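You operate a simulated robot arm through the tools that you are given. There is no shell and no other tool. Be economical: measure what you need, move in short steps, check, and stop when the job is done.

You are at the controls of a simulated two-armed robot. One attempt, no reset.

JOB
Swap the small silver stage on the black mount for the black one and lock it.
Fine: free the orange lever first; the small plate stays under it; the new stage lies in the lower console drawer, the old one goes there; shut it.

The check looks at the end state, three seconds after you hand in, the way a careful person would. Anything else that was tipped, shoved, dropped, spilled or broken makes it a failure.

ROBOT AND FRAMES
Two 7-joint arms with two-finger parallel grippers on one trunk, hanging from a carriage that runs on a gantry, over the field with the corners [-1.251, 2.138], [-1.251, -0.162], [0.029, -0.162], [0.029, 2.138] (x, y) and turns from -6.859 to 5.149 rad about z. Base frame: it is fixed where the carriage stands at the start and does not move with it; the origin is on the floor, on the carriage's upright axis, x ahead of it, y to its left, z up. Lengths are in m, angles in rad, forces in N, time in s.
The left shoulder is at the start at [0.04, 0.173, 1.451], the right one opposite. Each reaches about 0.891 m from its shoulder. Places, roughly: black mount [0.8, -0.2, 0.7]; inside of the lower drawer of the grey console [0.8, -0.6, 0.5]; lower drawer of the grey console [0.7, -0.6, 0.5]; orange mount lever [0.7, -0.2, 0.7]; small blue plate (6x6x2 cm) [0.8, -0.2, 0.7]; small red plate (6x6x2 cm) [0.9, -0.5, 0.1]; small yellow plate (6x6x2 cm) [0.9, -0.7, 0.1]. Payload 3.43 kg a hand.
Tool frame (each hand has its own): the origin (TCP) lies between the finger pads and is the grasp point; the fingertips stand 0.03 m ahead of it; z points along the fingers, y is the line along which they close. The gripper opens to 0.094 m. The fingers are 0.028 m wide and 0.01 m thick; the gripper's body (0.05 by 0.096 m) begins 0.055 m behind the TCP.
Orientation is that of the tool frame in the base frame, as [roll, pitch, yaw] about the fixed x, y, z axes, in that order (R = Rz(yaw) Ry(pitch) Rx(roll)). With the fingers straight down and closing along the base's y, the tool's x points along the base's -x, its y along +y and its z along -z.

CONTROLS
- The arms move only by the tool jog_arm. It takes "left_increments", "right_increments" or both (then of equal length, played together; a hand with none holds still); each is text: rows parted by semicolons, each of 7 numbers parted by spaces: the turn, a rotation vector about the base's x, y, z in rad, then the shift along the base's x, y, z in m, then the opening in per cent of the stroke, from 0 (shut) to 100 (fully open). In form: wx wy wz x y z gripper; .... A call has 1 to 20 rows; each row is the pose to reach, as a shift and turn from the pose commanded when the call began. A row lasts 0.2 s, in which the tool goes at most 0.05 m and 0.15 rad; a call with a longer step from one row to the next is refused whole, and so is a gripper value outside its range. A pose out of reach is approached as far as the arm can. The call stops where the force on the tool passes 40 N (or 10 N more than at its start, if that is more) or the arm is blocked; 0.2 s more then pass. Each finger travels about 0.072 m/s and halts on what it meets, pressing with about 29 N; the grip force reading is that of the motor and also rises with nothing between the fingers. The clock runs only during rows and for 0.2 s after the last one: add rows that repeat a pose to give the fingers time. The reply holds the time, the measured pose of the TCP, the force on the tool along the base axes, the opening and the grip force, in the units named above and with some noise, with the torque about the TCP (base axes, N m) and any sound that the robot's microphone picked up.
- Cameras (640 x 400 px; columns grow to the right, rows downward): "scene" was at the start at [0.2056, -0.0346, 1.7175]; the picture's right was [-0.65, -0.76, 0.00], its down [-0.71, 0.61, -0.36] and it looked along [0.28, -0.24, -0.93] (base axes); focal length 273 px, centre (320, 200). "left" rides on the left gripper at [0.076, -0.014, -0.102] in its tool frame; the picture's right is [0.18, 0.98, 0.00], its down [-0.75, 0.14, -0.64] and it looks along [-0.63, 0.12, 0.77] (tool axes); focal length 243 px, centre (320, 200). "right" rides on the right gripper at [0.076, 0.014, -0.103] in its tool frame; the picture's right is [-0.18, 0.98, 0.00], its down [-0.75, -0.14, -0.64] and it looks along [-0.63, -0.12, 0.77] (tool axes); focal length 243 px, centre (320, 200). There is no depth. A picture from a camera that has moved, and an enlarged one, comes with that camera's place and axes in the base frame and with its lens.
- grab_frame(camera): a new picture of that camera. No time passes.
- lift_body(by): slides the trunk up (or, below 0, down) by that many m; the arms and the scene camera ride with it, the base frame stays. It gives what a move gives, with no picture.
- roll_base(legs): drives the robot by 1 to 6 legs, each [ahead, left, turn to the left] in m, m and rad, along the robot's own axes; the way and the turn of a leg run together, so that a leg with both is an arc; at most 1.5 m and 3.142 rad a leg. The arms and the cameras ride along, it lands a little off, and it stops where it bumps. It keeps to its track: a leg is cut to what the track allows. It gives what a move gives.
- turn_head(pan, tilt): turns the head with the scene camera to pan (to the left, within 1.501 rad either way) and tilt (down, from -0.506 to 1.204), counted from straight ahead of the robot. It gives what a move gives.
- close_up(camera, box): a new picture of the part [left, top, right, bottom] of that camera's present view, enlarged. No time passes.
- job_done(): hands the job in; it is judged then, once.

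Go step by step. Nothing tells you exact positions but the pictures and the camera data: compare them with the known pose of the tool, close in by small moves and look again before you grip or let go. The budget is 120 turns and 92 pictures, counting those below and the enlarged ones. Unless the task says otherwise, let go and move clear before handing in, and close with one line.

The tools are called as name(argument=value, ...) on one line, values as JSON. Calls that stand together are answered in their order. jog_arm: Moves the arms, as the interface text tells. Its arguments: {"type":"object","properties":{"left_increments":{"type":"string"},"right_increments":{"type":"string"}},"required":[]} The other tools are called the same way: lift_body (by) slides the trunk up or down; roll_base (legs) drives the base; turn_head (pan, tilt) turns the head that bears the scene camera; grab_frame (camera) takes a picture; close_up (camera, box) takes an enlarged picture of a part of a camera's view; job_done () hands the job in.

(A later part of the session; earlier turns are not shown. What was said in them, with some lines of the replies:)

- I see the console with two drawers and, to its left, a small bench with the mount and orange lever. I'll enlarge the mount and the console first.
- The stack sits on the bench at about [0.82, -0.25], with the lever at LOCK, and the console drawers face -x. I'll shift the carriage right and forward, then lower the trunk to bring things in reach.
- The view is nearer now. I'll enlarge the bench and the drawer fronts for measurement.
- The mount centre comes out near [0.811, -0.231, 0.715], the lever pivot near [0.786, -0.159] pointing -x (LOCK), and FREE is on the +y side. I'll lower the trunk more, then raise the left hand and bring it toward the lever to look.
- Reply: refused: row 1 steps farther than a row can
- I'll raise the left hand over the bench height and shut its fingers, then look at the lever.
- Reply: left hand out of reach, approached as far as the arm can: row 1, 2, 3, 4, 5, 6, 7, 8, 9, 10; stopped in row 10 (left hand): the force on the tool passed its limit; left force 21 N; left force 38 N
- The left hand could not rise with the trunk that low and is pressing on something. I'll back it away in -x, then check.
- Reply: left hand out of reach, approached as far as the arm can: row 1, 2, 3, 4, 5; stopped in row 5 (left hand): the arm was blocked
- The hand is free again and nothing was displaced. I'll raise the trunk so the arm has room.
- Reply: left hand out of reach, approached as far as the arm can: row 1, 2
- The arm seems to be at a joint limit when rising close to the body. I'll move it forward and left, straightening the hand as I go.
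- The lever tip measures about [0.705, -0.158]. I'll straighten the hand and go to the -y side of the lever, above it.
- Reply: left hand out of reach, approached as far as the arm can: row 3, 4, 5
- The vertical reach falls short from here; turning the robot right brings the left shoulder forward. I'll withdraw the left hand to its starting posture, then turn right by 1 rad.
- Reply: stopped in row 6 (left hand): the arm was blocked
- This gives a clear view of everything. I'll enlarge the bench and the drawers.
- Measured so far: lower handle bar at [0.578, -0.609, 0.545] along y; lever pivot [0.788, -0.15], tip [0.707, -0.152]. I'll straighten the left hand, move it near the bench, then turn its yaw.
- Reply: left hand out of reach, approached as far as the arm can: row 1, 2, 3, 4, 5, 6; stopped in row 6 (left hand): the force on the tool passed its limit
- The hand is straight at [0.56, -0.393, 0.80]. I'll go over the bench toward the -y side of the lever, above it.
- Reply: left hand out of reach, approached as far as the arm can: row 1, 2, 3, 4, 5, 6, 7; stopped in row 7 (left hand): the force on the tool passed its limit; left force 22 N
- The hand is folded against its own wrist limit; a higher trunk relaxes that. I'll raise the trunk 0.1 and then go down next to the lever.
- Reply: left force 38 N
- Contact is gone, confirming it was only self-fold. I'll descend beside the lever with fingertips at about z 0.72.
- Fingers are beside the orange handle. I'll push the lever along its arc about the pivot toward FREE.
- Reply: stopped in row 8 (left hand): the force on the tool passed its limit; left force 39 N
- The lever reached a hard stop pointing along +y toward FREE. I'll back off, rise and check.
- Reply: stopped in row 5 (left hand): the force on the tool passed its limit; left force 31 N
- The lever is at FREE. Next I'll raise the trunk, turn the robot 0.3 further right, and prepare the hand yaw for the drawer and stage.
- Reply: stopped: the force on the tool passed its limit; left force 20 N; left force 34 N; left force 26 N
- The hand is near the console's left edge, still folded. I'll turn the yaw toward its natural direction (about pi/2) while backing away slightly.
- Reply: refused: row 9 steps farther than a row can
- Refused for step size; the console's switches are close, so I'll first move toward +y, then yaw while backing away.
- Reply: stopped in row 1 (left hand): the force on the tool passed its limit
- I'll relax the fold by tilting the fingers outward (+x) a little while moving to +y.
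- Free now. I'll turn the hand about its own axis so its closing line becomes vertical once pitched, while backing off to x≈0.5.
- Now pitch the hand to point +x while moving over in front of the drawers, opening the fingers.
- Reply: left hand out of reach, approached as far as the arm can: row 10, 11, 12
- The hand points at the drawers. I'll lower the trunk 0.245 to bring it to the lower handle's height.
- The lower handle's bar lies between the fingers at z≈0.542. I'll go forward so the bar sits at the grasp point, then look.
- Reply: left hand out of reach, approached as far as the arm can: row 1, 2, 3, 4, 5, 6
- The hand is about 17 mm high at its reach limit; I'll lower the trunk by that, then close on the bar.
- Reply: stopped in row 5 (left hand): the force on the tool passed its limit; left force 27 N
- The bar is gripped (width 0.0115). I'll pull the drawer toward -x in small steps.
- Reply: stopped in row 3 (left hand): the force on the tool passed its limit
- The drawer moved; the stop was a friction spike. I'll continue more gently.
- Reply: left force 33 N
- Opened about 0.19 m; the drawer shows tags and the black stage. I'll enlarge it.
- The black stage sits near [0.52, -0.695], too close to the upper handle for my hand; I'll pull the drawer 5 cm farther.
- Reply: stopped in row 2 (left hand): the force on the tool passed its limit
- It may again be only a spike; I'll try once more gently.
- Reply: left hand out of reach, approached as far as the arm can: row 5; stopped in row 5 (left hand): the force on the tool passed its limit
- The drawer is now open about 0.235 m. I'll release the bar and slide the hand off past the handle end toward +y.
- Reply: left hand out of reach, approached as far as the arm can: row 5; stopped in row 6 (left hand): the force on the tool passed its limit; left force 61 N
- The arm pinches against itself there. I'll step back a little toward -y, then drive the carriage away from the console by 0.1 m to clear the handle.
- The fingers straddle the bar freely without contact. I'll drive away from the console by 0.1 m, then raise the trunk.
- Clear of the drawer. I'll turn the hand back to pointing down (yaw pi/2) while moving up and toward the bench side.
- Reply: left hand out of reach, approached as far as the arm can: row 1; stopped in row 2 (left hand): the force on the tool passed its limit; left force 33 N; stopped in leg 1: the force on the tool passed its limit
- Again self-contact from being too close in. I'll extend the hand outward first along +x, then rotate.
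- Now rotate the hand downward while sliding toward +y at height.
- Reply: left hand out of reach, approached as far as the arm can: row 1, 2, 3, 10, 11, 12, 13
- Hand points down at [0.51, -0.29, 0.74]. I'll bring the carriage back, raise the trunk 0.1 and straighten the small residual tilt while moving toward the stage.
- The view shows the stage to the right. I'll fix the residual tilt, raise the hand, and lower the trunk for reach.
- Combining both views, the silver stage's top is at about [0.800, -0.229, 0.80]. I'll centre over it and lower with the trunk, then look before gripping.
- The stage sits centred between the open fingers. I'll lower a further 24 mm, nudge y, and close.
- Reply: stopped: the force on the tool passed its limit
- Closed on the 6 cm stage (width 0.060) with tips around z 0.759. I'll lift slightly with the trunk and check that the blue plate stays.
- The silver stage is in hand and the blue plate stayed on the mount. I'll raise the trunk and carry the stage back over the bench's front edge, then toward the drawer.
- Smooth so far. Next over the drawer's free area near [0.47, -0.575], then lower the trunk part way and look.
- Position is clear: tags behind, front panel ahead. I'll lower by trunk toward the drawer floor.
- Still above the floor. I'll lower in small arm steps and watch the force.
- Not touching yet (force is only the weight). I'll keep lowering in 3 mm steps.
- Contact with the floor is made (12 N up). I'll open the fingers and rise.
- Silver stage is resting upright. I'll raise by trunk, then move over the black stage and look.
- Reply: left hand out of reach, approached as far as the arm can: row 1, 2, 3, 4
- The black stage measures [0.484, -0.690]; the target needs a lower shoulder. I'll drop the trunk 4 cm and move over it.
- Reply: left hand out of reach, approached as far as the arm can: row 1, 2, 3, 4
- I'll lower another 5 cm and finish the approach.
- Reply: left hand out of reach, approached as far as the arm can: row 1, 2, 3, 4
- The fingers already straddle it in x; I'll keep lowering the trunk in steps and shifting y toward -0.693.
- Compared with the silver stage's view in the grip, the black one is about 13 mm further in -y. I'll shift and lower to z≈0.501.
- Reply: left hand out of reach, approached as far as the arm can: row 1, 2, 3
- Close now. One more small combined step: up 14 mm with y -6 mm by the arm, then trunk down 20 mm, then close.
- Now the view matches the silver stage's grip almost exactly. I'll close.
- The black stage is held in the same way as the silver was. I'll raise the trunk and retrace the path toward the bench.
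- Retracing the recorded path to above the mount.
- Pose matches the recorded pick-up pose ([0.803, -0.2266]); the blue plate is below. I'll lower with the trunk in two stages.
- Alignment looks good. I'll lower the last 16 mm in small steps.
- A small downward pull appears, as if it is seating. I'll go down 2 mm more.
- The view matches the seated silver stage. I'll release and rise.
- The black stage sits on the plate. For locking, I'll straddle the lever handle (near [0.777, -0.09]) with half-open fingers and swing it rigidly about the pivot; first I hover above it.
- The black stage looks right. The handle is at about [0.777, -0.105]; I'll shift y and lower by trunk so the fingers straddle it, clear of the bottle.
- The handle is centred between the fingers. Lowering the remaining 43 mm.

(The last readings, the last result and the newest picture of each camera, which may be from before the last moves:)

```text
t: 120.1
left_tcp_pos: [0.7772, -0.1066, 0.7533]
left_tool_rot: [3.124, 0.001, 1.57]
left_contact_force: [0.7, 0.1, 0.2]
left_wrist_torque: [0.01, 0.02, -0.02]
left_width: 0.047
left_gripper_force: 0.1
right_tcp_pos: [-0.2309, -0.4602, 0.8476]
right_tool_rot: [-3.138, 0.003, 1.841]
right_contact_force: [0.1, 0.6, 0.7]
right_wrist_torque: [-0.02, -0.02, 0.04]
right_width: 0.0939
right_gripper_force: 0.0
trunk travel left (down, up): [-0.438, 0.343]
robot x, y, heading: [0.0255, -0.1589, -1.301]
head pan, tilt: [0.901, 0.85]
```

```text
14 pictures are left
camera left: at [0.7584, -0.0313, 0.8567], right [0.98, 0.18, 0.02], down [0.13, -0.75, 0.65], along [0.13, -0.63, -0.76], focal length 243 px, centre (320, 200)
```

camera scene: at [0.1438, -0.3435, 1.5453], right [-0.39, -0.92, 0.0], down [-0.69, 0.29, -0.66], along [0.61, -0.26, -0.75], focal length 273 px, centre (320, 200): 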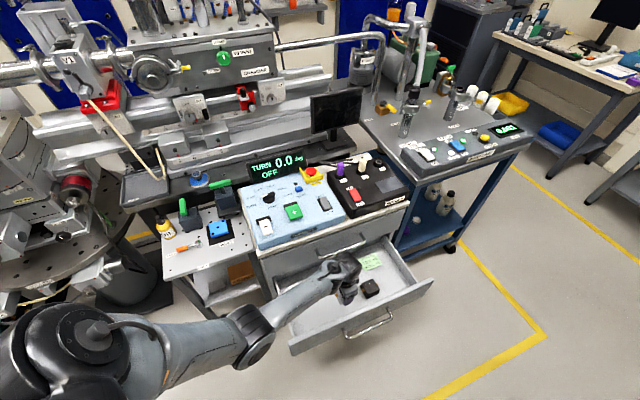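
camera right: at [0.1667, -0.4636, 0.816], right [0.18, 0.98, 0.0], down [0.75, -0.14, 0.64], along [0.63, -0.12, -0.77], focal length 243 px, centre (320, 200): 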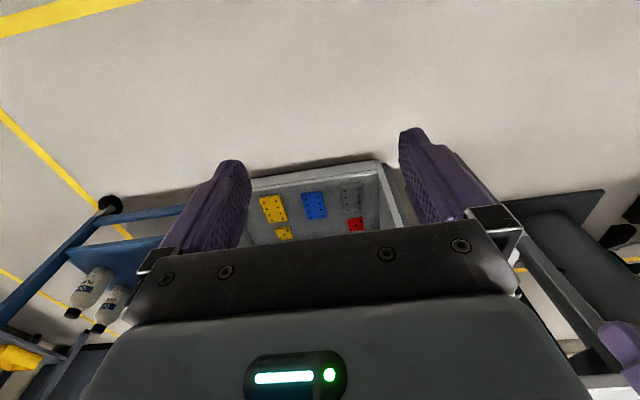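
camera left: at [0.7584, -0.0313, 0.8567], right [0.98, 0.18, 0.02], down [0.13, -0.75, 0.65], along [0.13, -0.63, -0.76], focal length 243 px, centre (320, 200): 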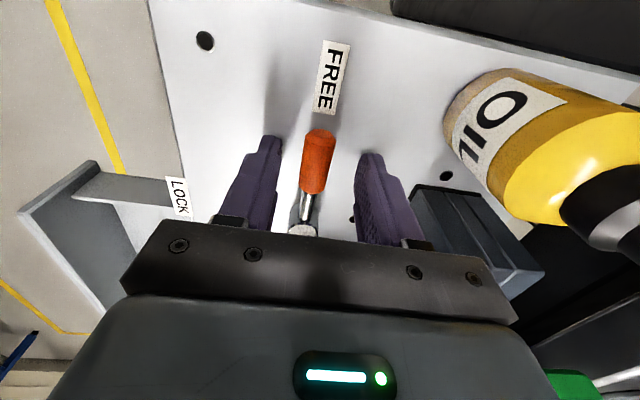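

The handle is straddled. I'll narrow the fingers around it and swing to half way about the pivot [0.777, -0.152].

jog_arm(left_increments="0 0 0 0 0 0 38;0 0 0 0 0 0 28;0 0 0 0 0 0 25;0 0 0.14 -0.0063 -0.0004 0 25;0 0 0.28 -0.0126 -0.0018 0 25;0 0 0.42 -0.0186 -0.0039 0 25;0 0 0.56 -0.0242 -0.0069 0 25;0 0 0.70 -0.0293 -0.0107 0 25;0 0 0.84 -0.0339 -0.0151 0 25;0 0 0.84 -0.0339 -0.0151 0 25")

grab_frame(camera="left")

```text
t: 122.3
left_tcp_pos: [0.7433, -0.123, 0.7521]
left_tool_rot: [3.124, 0.003, 2.41]
left_contact_force: [-0.4, 0.0, 0.4]
left_wrist_torque: [0.01, -0.02, -0.04]
left_width: 0.0233
left_gripper_force: 0.1
right_tcp_pos: [-0.2303, -0.4592, 0.8469]
right_tool_rot: [-3.14, 0.003, 1.839]
right_contact_force: [-0.7, -0.5, 0.2]
right_wrist_torque: [0.0, -0.03, 0.03]
right_width: 0.094
right_gripper_force: 0.1
trunk travel left (down, up): [-0.438, 0.343]
robot x, y, heading: [0.0294, -0.1638, -1.299]
head pan, tilt: [0.901, 0.85]
```

```text
13 pictures are left
camera left: at [0.6729, -0.0838, 0.8567], right [0.52, 0.86, 0.02], down [0.65, -0.4, 0.65], along [0.56, -0.32, -0.76], focal length 243 px, centre (320, 200)
```

left: 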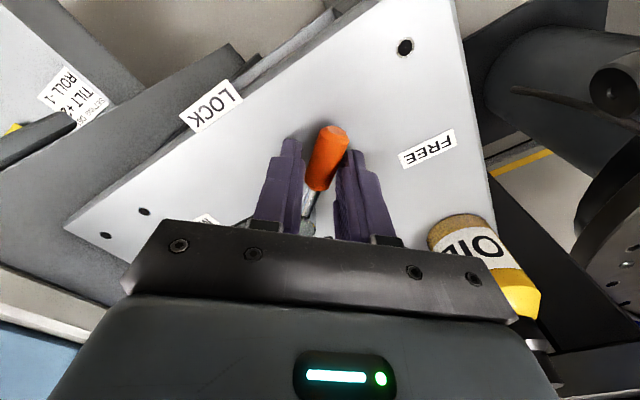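

The lever is following. I'll continue the swing through to the LOCK stop.

jog_arm(left_increments="0 0 0.14 -0.0039 -0.0051 0 25;0 0 0.28 -0.0071 -0.0106 0 25;0 0 0.42 -0.0094 -0.0165 0 25;0 0 0.56 -0.0109 -0.0227 0 25;0 0 0.70 -0.0116 -0.029 0 25;0 0 0.78 -0.0115 -0.033 0 25;0 0 0.84 -0.0113 -0.0354 0 25;0 0 0.84 -0.0113 -0.0354 0 25")

grab_frame(camera="left")

```text
t: 124.1
left_tcp_pos: [0.7329, -0.1581, 0.7529]
left_tool_rot: [3.124, 0.001, -3.03]
left_contact_force: [-0.1, -0.3, -0.2]
left_wrist_torque: [-0.02, 0.0, -0.03]
left_width: 0.0239
left_gripper_force: 0.3
right_tcp_pos: [-0.2316, -0.4585, 0.8479]
right_tool_rot: [-3.139, 0.004, 1.84]
right_contact_force: [0.0, -0.2, -0.1]
right_wrist_torque: [0.0, 0.03, 0.02]
right_width: 0.0941
right_gripper_force: 0.2
trunk travel left (down, up): [-0.438, 0.343]
robot x, y, heading: [0.0285, -0.1621, -1.298]
head pan, tilt: [0.901, 0.85]
```

```text
12 pictures are left
camera left: at [0.6551, -0.1828, 0.857], right [-0.29, 0.96, 0.02], down [0.73, 0.21, 0.65], along [0.61, 0.2, -0.76], focal length 243 px, centre (320, 200)
```

left: 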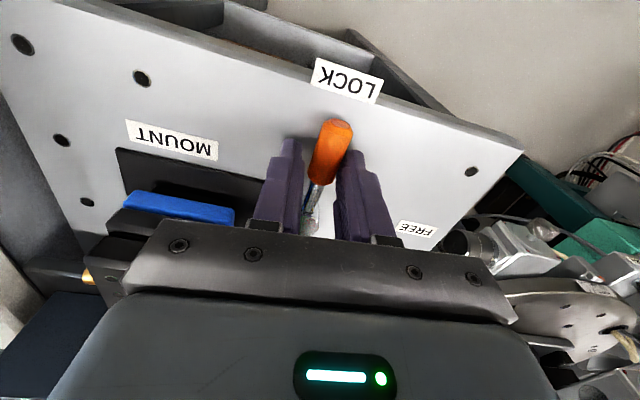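

The lever points at LOCK. I'll press slightly further in -y to make sure it's at its stop.

jog_arm(left_increments="0 0 0 0 -0.004 0 25;0 0 0 0 -0.008 0 25;0 0 0 0.001 -0.012 0 25;0 0 0 0.001 -0.015 0 25")

close_up(camera="left", box=[200, 40, 440, 240])

```text
t: 125.1
left_tcp_pos: [0.7333, -0.1653, 0.7524]
left_tool_rot: [3.119, 0.002, -3.029]
left_contact_force: [-3.6, 20.0, 5.3]
left_wrist_torque: [0.44, 0.31, -0.27]
left_width: 0.0351
left_gripper_force: 10.4
right_tcp_pos: [-0.2324, -0.4531, 0.8476]
right_tool_rot: [-3.14, -0.001, 1.841]
right_contact_force: [0.4, 0.7, 0.3]
right_wrist_torque: [0.03, 0.0, -0.01]
right_width: 0.0942
right_gripper_force: 0.0
trunk travel left (down, up): [-0.438, 0.343]
robot x, y, heading: [0.0255, -0.1616, -1.293]
head pan, tilt: [0.901, 0.85]
```

```text
2.00 times, centred on (320, 140) of left
camera zoom: at [0.6559, -0.1909, 0.8567], right [-0.29, 0.96, 0.02], down [0.73, 0.21, 0.65], along [0.61, 0.2, -0.76], focal length 485 px, centre (320, 320)
```

zoom: 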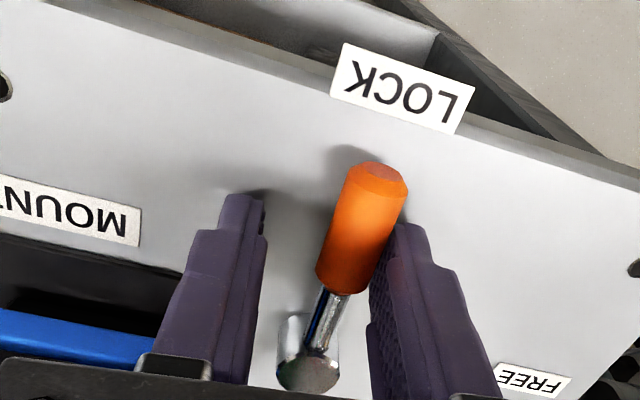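

It is firmly at the LOCK stop. I'll relax, open the fingers and rise with the trunk.

jog_arm(left_increments="0 0 0 0 0.006 0 40;0 0 0 0 0.009 0 55;0 0 0 0 0.009 0 55")

lift_body(by=0.11)

close_up(camera="scene", box=[150, 180, 310, 300])

```text
t: 125.9
left_tcp_pos: [0.7329, -0.1644, 0.7518]
left_tool_rot: [3.126, 0.003, -3.032]
left_contact_force: [0.6, -0.3, 0.0]
left_wrist_torque: [0.01, -0.01, 0.01]
left_width: 0.0515
left_gripper_force: 0.1
right_tcp_pos: [-0.2317, -0.4594, 0.8479]
right_tool_rot: [-3.137, 0.003, 1.84]
right_contact_force: [0.3, 0.1, -1.0]
right_wrist_torque: [0.02, -0.02, 0.02]
right_width: 0.094
right_gripper_force: 0.1
trunk travel left (down, up): [-0.438, 0.343]
robot x, y, heading: [0.0243, -0.1605, -1.3]
head pan, tilt: [0.901, 0.85]
```

```text
t: 127.3
left_tcp_pos: [0.7332, -0.1642, 0.8625]
left_tool_rot: [3.122, 0.001, -3.032]
left_contact_force: [-0.1, -0.5, 0.3]
left_wrist_torque: [0.01, -0.02, 0.01]
left_width: 0.0518
left_gripper_force: 0.1
right_tcp_pos: [-0.2306, -0.4582, 0.957]
right_tool_rot: [-3.138, 0.003, 1.839]
right_contact_force: [0.3, 0.0, 0.7]
right_wrist_torque: [-0.03, 0.0, 0.04]
right_width: 0.0939
right_gripper_force: 0.0
trunk travel left (down, up): [-0.548, 0.233]
robot x, y, heading: [0.0267, -0.1643, -1.302]
head pan, tilt: [0.901, 0.85]
```

```text
3.33 times, centred on (230, 240) of scene
camera zoom: at [0.1438, -0.3435, 1.6852], right [-0.39, -0.92, 0.0], down [-0.69, 0.29, -0.66], along [0.61, -0.26, -0.75], focal length 911 px, centre (620, 67)
```

zoom: 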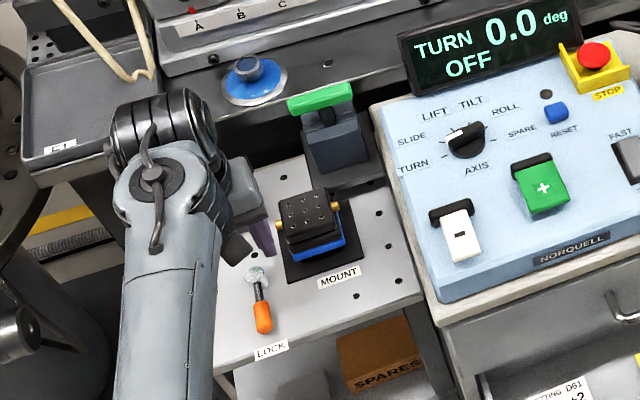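

The stage is on and the lever locked. Now I'll back off the bench, turning the hand's yaw to pi/2 on the way to prepare for closing the drawer.

jog_arm(left_increments="0 0 -0.14 -0.01 -0.005 0 55;0 0 -0.28 -0.025 -0.01 0 55;0 0 -0.42 -0.04 -0.015 0 55;0 0 -0.56 -0.055 -0.02 0 55;0 0 -0.7 -0.07 -0.025 0 55;0 0 -0.84 -0.09 -0.03 0 55;0 0 -0.98 -0.11 -0.04 0 55;0 0 -1.12 -0.13 -0.05 -0.01 55;0 0 -1.26 -0.15 -0.06 -0.02 55;0 0 -1.4 -0.17 -0.07 -0.03 55;0 0 -1.54 -0.19 -0.08 -0.035 55;0 0 -1.68 -0.21 -0.09 -0.04 55;0 0 -1.68 -0.21 -0.09 -0.04 55")

```text
t: 130.1
left_tcp_pos: [0.5225, -0.2542, 0.8223]
left_tool_rot: [3.126, 0.001, 1.567]
left_contact_force: [-1.2, 0.0, 0.7]
left_wrist_torque: [-0.01, 0.03, 0.02]
left_width: 0.0517
left_gripper_force: 0.0
right_tcp_pos: [-0.2315, -0.4594, 0.9582]
right_tool_rot: [-3.14, 0.005, 1.839]
right_contact_force: [0.3, 0.1, -0.4]
right_wrist_torque: [0.01, 0.02, 0.02]
right_width: 0.0941
right_gripper_force: 0.0
trunk travel left (down, up): [-0.548, 0.233]
robot x, y, heading: [0.0187, -0.1614, -1.299]
head pan, tilt: [0.901, 0.85]
```

Now pitch the hand to point +x while moving in front of the console, keeping height.

jog_arm(left_increments="0 -0.13 0 -0.01 -0.02 0.005 55;0 -0.26 0 -0.02 -0.045 0.01 55;0 -0.39 0 -0.03 -0.07 0.015 55;0 -0.52 0 -0.04 -0.1 0.02 55;0 -0.65 0 -0.05 -0.13 0.025 55;0 -0.78 0 -0.06 -0.16 0.03 55;0 -0.91 0 -0.07 -0.19 0.03 55;0 -1.04 0 -0.08 -0.22 0.03 55;0 -1.17 0 -0.09 -0.25 0.03 55;0 -1.3 0 -0.1 -0.28 0.03 55;0 -1.43 0 -0.105 -0.31 0.03 55;0 -1.56 0 -0.11 -0.335 0.03 55;0 -1.56 0 -0.11 -0.335 0.03 55")

grab_frame(camera="scene")

```text
t: 132.9
left_tcp_pos: [0.4099, -0.583, 0.8603]
left_tool_rot: [1.563, -0.001, 1.568]
left_contact_force: [-0.3, 0.4, -0.5]
left_wrist_torque: [0.01, 0.0, 0.0]
left_width: 0.0519
left_gripper_force: 0.0
left hand out of reach, approached as far as the arm can: row 12, 13
right_tcp_pos: [-0.231, -0.461, 0.9578]
right_tool_rot: [-3.137, 0.004, 1.839]
right_contact_force: [-1.0, -0.4, -0.4]
right_wrist_torque: [-0.02, -0.01, 0.0]
right_width: 0.094
right_gripper_force: 0.0
trunk travel left (down, up): [-0.548, 0.233]
robot x, y, heading: [0.0252, -0.1649, -1.298]
head pan, tilt: [0.901, 0.85]
```

```text
9 pictures are left
camera scene: at [0.1437, -0.3436, 1.6853], right [-0.39, -0.92, 0.0], down [-0.69, 0.29, -0.66], along [0.61, -0.26, -0.75], focal length 273 px, centre (320, 200)
```

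scene: 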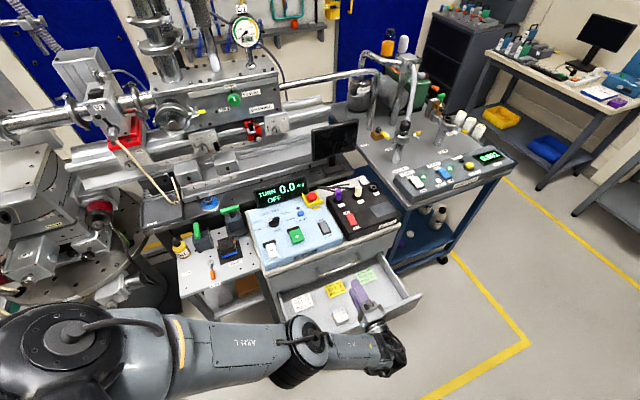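

Next I'll drive the carriage away by 0.17 m so the hand clears the open drawer's handle, then lower the trunk to handle height.

roll_base(legs=[[-0.045, -0.164, 0]])

lift_body(by=-0.37)

jog_arm(left_increments="0 0 0 0 -0.005 0.02 55;0 0 0 0 -0.01 0.045 55;0 0 0 0 -0.01 0.045 55")

grab_frame(camera="left")

```text
t: 134.4
left_tcp_pos: [0.2421, -0.582, 0.86]
left_tool_rot: [1.565, 0.001, 1.568]
left_contact_force: [-0.7, 0.8, 0.4]
left_wrist_torque: [-0.03, 0.04, 0.03]
left_width: 0.0515
left_gripper_force: 0.1
right_tcp_pos: [-0.3998, -0.4597, 0.9578]
right_tool_rot: [-3.138, 0.004, 1.84]
right_contact_force: [-0.6, 0.1, -0.4]
right_wrist_torque: [0.0, -0.03, -0.01]
right_width: 0.0938
right_gripper_force: 0.0
trunk travel left (down, up): [-0.548, 0.233]
robot x, y, heading: [-0.1435, -0.1632, -1.302]
head pan, tilt: [0.901, 0.85]
```

```text
t: 137.9
left_tcp_pos: [0.2424, -0.5829, 0.4895]
left_tool_rot: [1.563, 0.0, 1.569]
left_contact_force: [0.1, 0.6, -0.7]
left_wrist_torque: [-0.03, -0.03, -0.02]
left_width: 0.0518
left_gripper_force: 0.1
right_tcp_pos: [-0.3998, -0.4596, 0.588]
right_tool_rot: [-3.141, 0.002, 1.84]
right_contact_force: [-0.2, 0.8, -0.2]
right_wrist_torque: [0.01, 0.0, 0.02]
right_width: 0.0938
right_gripper_force: 0.1
trunk travel left (down, up): [-0.178, 0.603]
robot x, y, heading: [-0.1429, -0.1611, -1.295]
head pan, tilt: [0.901, 0.85]
```

```text
t: 138.7
left_tcp_pos: [0.2413, -0.5937, 0.5347]
left_tool_rot: [1.566, -0.002, 1.569]
left_contact_force: [-0.7, 0.3, 0.3]
left_wrist_torque: [-0.03, 0.0, 0.03]
left_width: 0.0516
left_gripper_force: 0.1
right_tcp_pos: [-0.4018, -0.4595, 0.5882]
right_tool_rot: [-3.139, 0.004, 1.84]
right_contact_force: [0.3, 0.4, 0.2]
right_wrist_torque: [0.01, 0.0, 0.0]
right_width: 0.0941
right_gripper_force: 0.0
trunk travel left (down, up): [-0.178, 0.603]
robot x, y, heading: [-0.1451, -0.1614, -1.295]
head pan, tilt: [0.901, 0.85]
```

```text
8 pictures are left
camera left: at [0.1363, -0.517, 0.5218], right [-0.01, 0.18, 0.98], down [-0.64, -0.75, 0.14], along [0.76, -0.63, 0.12], focal length 243 px, centre (320, 200)
```

left: 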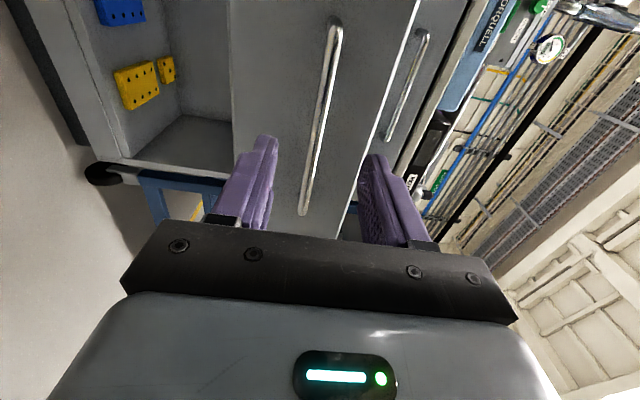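

The bar lies between the fingers. I'll move forward until the tips nearly meet the drawer front, then push with the carriage.

jog_arm(left_increments="0 0 0 0.03 0 0 55;0 0 0 0.06 0 0 55;0 0 0 0.085 0 0 55;0 0 0 0.095 0 0 55;0 0 0 0.095 0 0 55")

roll_base(legs=[[0.02, 0.08, 0]])

grab_frame(camera="scene")

```text
t: 139.9
left_tcp_pos: [0.3367, -0.5931, 0.5341]
left_tool_rot: [1.564, 0.0, 1.567]
left_contact_force: [0.6, -0.2, 0.0]
left_wrist_torque: [-0.02, 0.01, 0.0]
left_width: 0.0519
left_gripper_force: 0.0
right_tcp_pos: [-0.3999, -0.4586, 0.5886]
right_tool_rot: [-3.139, 0.005, 1.839]
right_contact_force: [1.1, -0.7, 0.1]
right_wrist_torque: [-0.01, 0.01, 0.02]
right_width: 0.094
right_gripper_force: 0.1
trunk travel left (down, up): [-0.178, 0.603]
robot x, y, heading: [-0.1432, -0.1563, -1.305]
head pan, tilt: [0.901, 0.85]
```

```text
t: 141.0
left_tcp_pos: [0.4157, -0.5912, 0.5349]
left_tool_rot: [1.564, -0.001, 1.568]
left_contact_force: [-0.1, -0.5, 0.8]
left_wrist_torque: [-0.02, 0.02, -0.01]
left_width: 0.0515
left_gripper_force: 0.1
right_tcp_pos: [-0.3214, -0.4583, 0.5896]
right_tool_rot: [-3.138, 0.002, 1.839]
right_contact_force: [0.3, 0.6, -0.1]
right_wrist_torque: [0.0, 0.01, -0.01]
right_width: 0.0941
right_gripper_force: 0.0
trunk travel left (down, up): [-0.178, 0.603]
robot x, y, heading: [-0.0644, -0.1589, -1.3]
head pan, tilt: [0.901, 0.85]
```

```text
7 pictures are left
camera scene: at [0.0547, -0.342, 1.3151], right [-0.39, -0.92, 0.0], down [-0.69, 0.29, -0.66], along [0.61, -0.26, -0.75], focal length 273 px, centre (320, 200)
```

scene: 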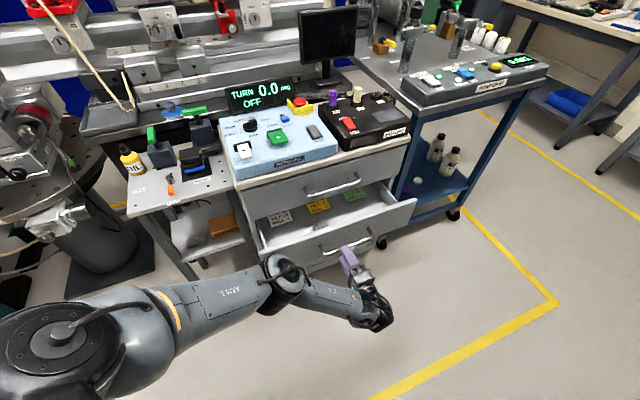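

The drawer is going in. Continue with the carriage to its limit.

roll_base(legs=[[0.022, 0.086, 0]])

jog_arm(left_increments="0 0 0 0.012 0 0 55;0 0 0 0.024 0 0 55;0 0 0 0.036 0 0 55;0 0 0 0.048 0 0 55;0 0 0 0.06 0 0 55;0 0 0 0.07 0 0 55;0 0 0 0.08 0 0 55;0 0 0 0.09 0 0 55")

grab_frame(camera="left")

```text
t: 142.1
left_tcp_pos: [0.5043, -0.589, 0.5344]
left_tool_rot: [1.566, -0.003, 1.567]
left_contact_force: [-0.7, 0.8, -0.2]
left_wrist_torque: [0.03, -0.01, 0.04]
left_width: 0.0517
left_gripper_force: 0.0
right_tcp_pos: [-0.233, -0.4552, 0.5878]
right_tool_rot: [-3.137, 0.003, 1.838]
right_contact_force: [0.5, -0.2, 0.2]
right_wrist_torque: [0.01, 0.0, 0.0]
right_width: 0.0939
right_gripper_force: 0.0
trunk travel left (down, up): [-0.178, 0.603]
robot x, y, heading: [0.0252, -0.1562, -1.299]
head pan, tilt: [0.901, 0.85]
```

```text
t: 143.9
left_tcp_pos: [0.5896, -0.5893, 0.5329]
left_tool_rot: [1.57, -0.002, 1.567]
left_contact_force: [-16.2, 5.0, 6.8]
left_wrist_torque: [0.19, 0.23, 0.37]
left_width: 0.048
left_gripper_force: 0.1
right_tcp_pos: [-0.237, -0.4547, 0.5889]
right_tool_rot: [-3.135, 0.004, 1.838]
right_contact_force: [0.0, 0.5, 0.1]
right_wrist_torque: [0.01, -0.01, 0.04]
right_width: 0.0938
right_gripper_force: 0.1
trunk travel left (down, up): [-0.178, 0.603]
robot x, y, heading: [0.0275, -0.1587, -1.3]
head pan, tilt: [0.901, 0.85]
```

```text
6 pictures are left
camera left: at [0.4844, -0.5137, 0.5205], right [0.0, 0.18, 0.98], down [-0.65, -0.75, 0.14], along [0.76, -0.64, 0.12], focal length 243 px, centre (320, 200)
```

left: 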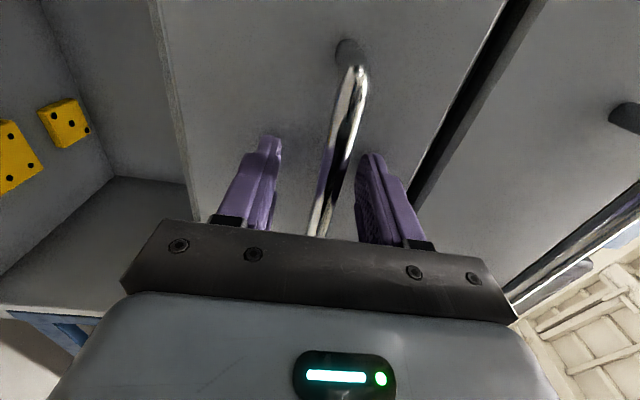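

The push meets resistance at the closed position. I'll press a few mm more to be sure, then back away.

jog_arm(left_increments="0 0 0 0.005 0 0 55;0 0 0 0.01 0 0 55;0 0 0 0.012 0 0 55")

jog_arm(left_increments="0 0 0 -0.03 0 0 55;0 0 0 -0.07 0 0 55;0 0 0 -0.11 0 0 55;0 0 0 -0.15 0 0 55;0 0 0 -0.18 0 0 55")

grab_frame(camera="scene")

```text
t: 144.7
left_tcp_pos: [0.5896, -0.589, 0.5282]
left_tool_rot: [1.58, -0.001, 1.552]
left_contact_force: [-29.1, 4.8, 3.3]
left_wrist_torque: [-0.3, -1.04, 0.51]
left_width: 0.0538
left_gripper_force: 1.6
right_tcp_pos: [-0.2396, -0.4505, 0.5881]
right_tool_rot: [-3.137, 0.001, 1.836]
right_contact_force: [0.4, 0.0, 0.3]
right_wrist_torque: [-0.09, 0.01, 0.01]
right_width: 0.094
right_gripper_force: 0.0
trunk travel left (down, up): [-0.178, 0.603]
robot x, y, heading: [0.0238, -0.155, -1.303]
head pan, tilt: [0.901, 0.85]
stopped in row 3 (left hand): the force on the tool passed its limit (the readings are from after the stop); the commanded pose is now the measured one
```

```text
t: 145.9
left_tcp_pos: [0.4198, -0.5907, 0.5322]
left_tool_rot: [1.57, 0.0, 1.56]
left_contact_force: [-0.4, -0.2, -0.1]
left_wrist_torque: [-0.04, 0.02, 0.03]
left_width: 0.0515
left_gripper_force: 0.1
right_tcp_pos: [-0.2353, -0.4545, 0.5883]
right_tool_rot: [-3.137, 0.003, 1.837]
right_contact_force: [-0.5, -0.2, 0.3]
right_wrist_torque: [-0.01, -0.02, 0.05]
right_width: 0.0941
right_gripper_force: 0.0
trunk travel left (down, up): [-0.178, 0.603]
robot x, y, heading: [0.0271, -0.1528, -1.3]
head pan, tilt: [0.901, 0.85]
```

```text
5 pictures are left
camera scene: at [0.1414, -0.3399, 1.3151], right [-0.39, -0.92, 0.0], down [-0.69, 0.29, -0.66], along [0.61, -0.26, -0.75], focal length 273 px, centre (320, 200)
```

scene: 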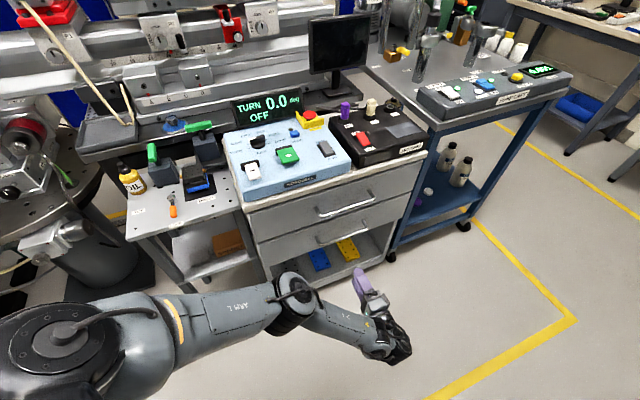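

The drawer looks shut and the hand is clear. A final enlarged look at the drawer and the mount.

close_up(camera="scene", box=[230, 160, 420, 290])

close_up(camera="scene", box=[115, 120, 245, 240])

```text
3.08 times, centred on (325, 225) of scene
camera zoom: at [0.1414, -0.3399, 1.3151], right [-0.39, -0.92, 0.0], down [-0.69, 0.29, -0.66], along [0.61, -0.26, -0.75], focal length 841 px, centre (305, 123)
```

zoom: 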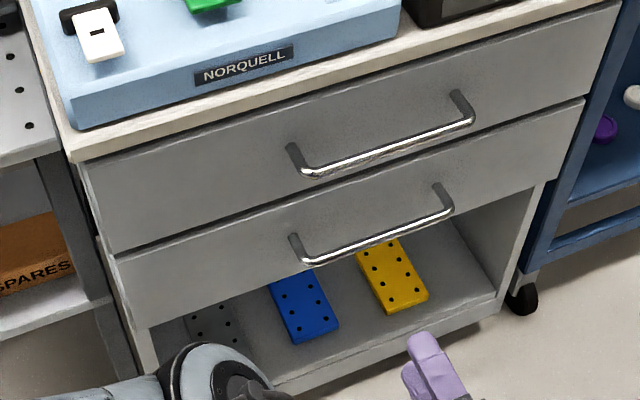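

```text
3.33 times, centred on (180, 180) of scene
camera zoom: at [0.1414, -0.3399, 1.3151], right [-0.39, -0.92, 0.0], down [-0.69, 0.29, -0.66], along [0.61, -0.26, -0.75], focal length 911 px, centre (787, 267)
```

zoom: 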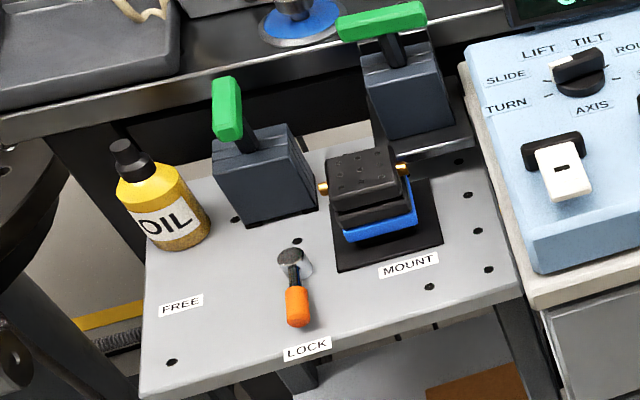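

The drawer is flush. The black stage sits on the blue plate with the orange lever at LOCK, and nothing else on the bench looks disturbed, so I'm handing in.

job_done()

```text
The job is handed in.
```

I swapped the silver stage for the black one and handed the job in. The black stage is on the blue plate, the lever is against its LOCK stop, the silver stage is in the lower drawer, and the drawer is shut.
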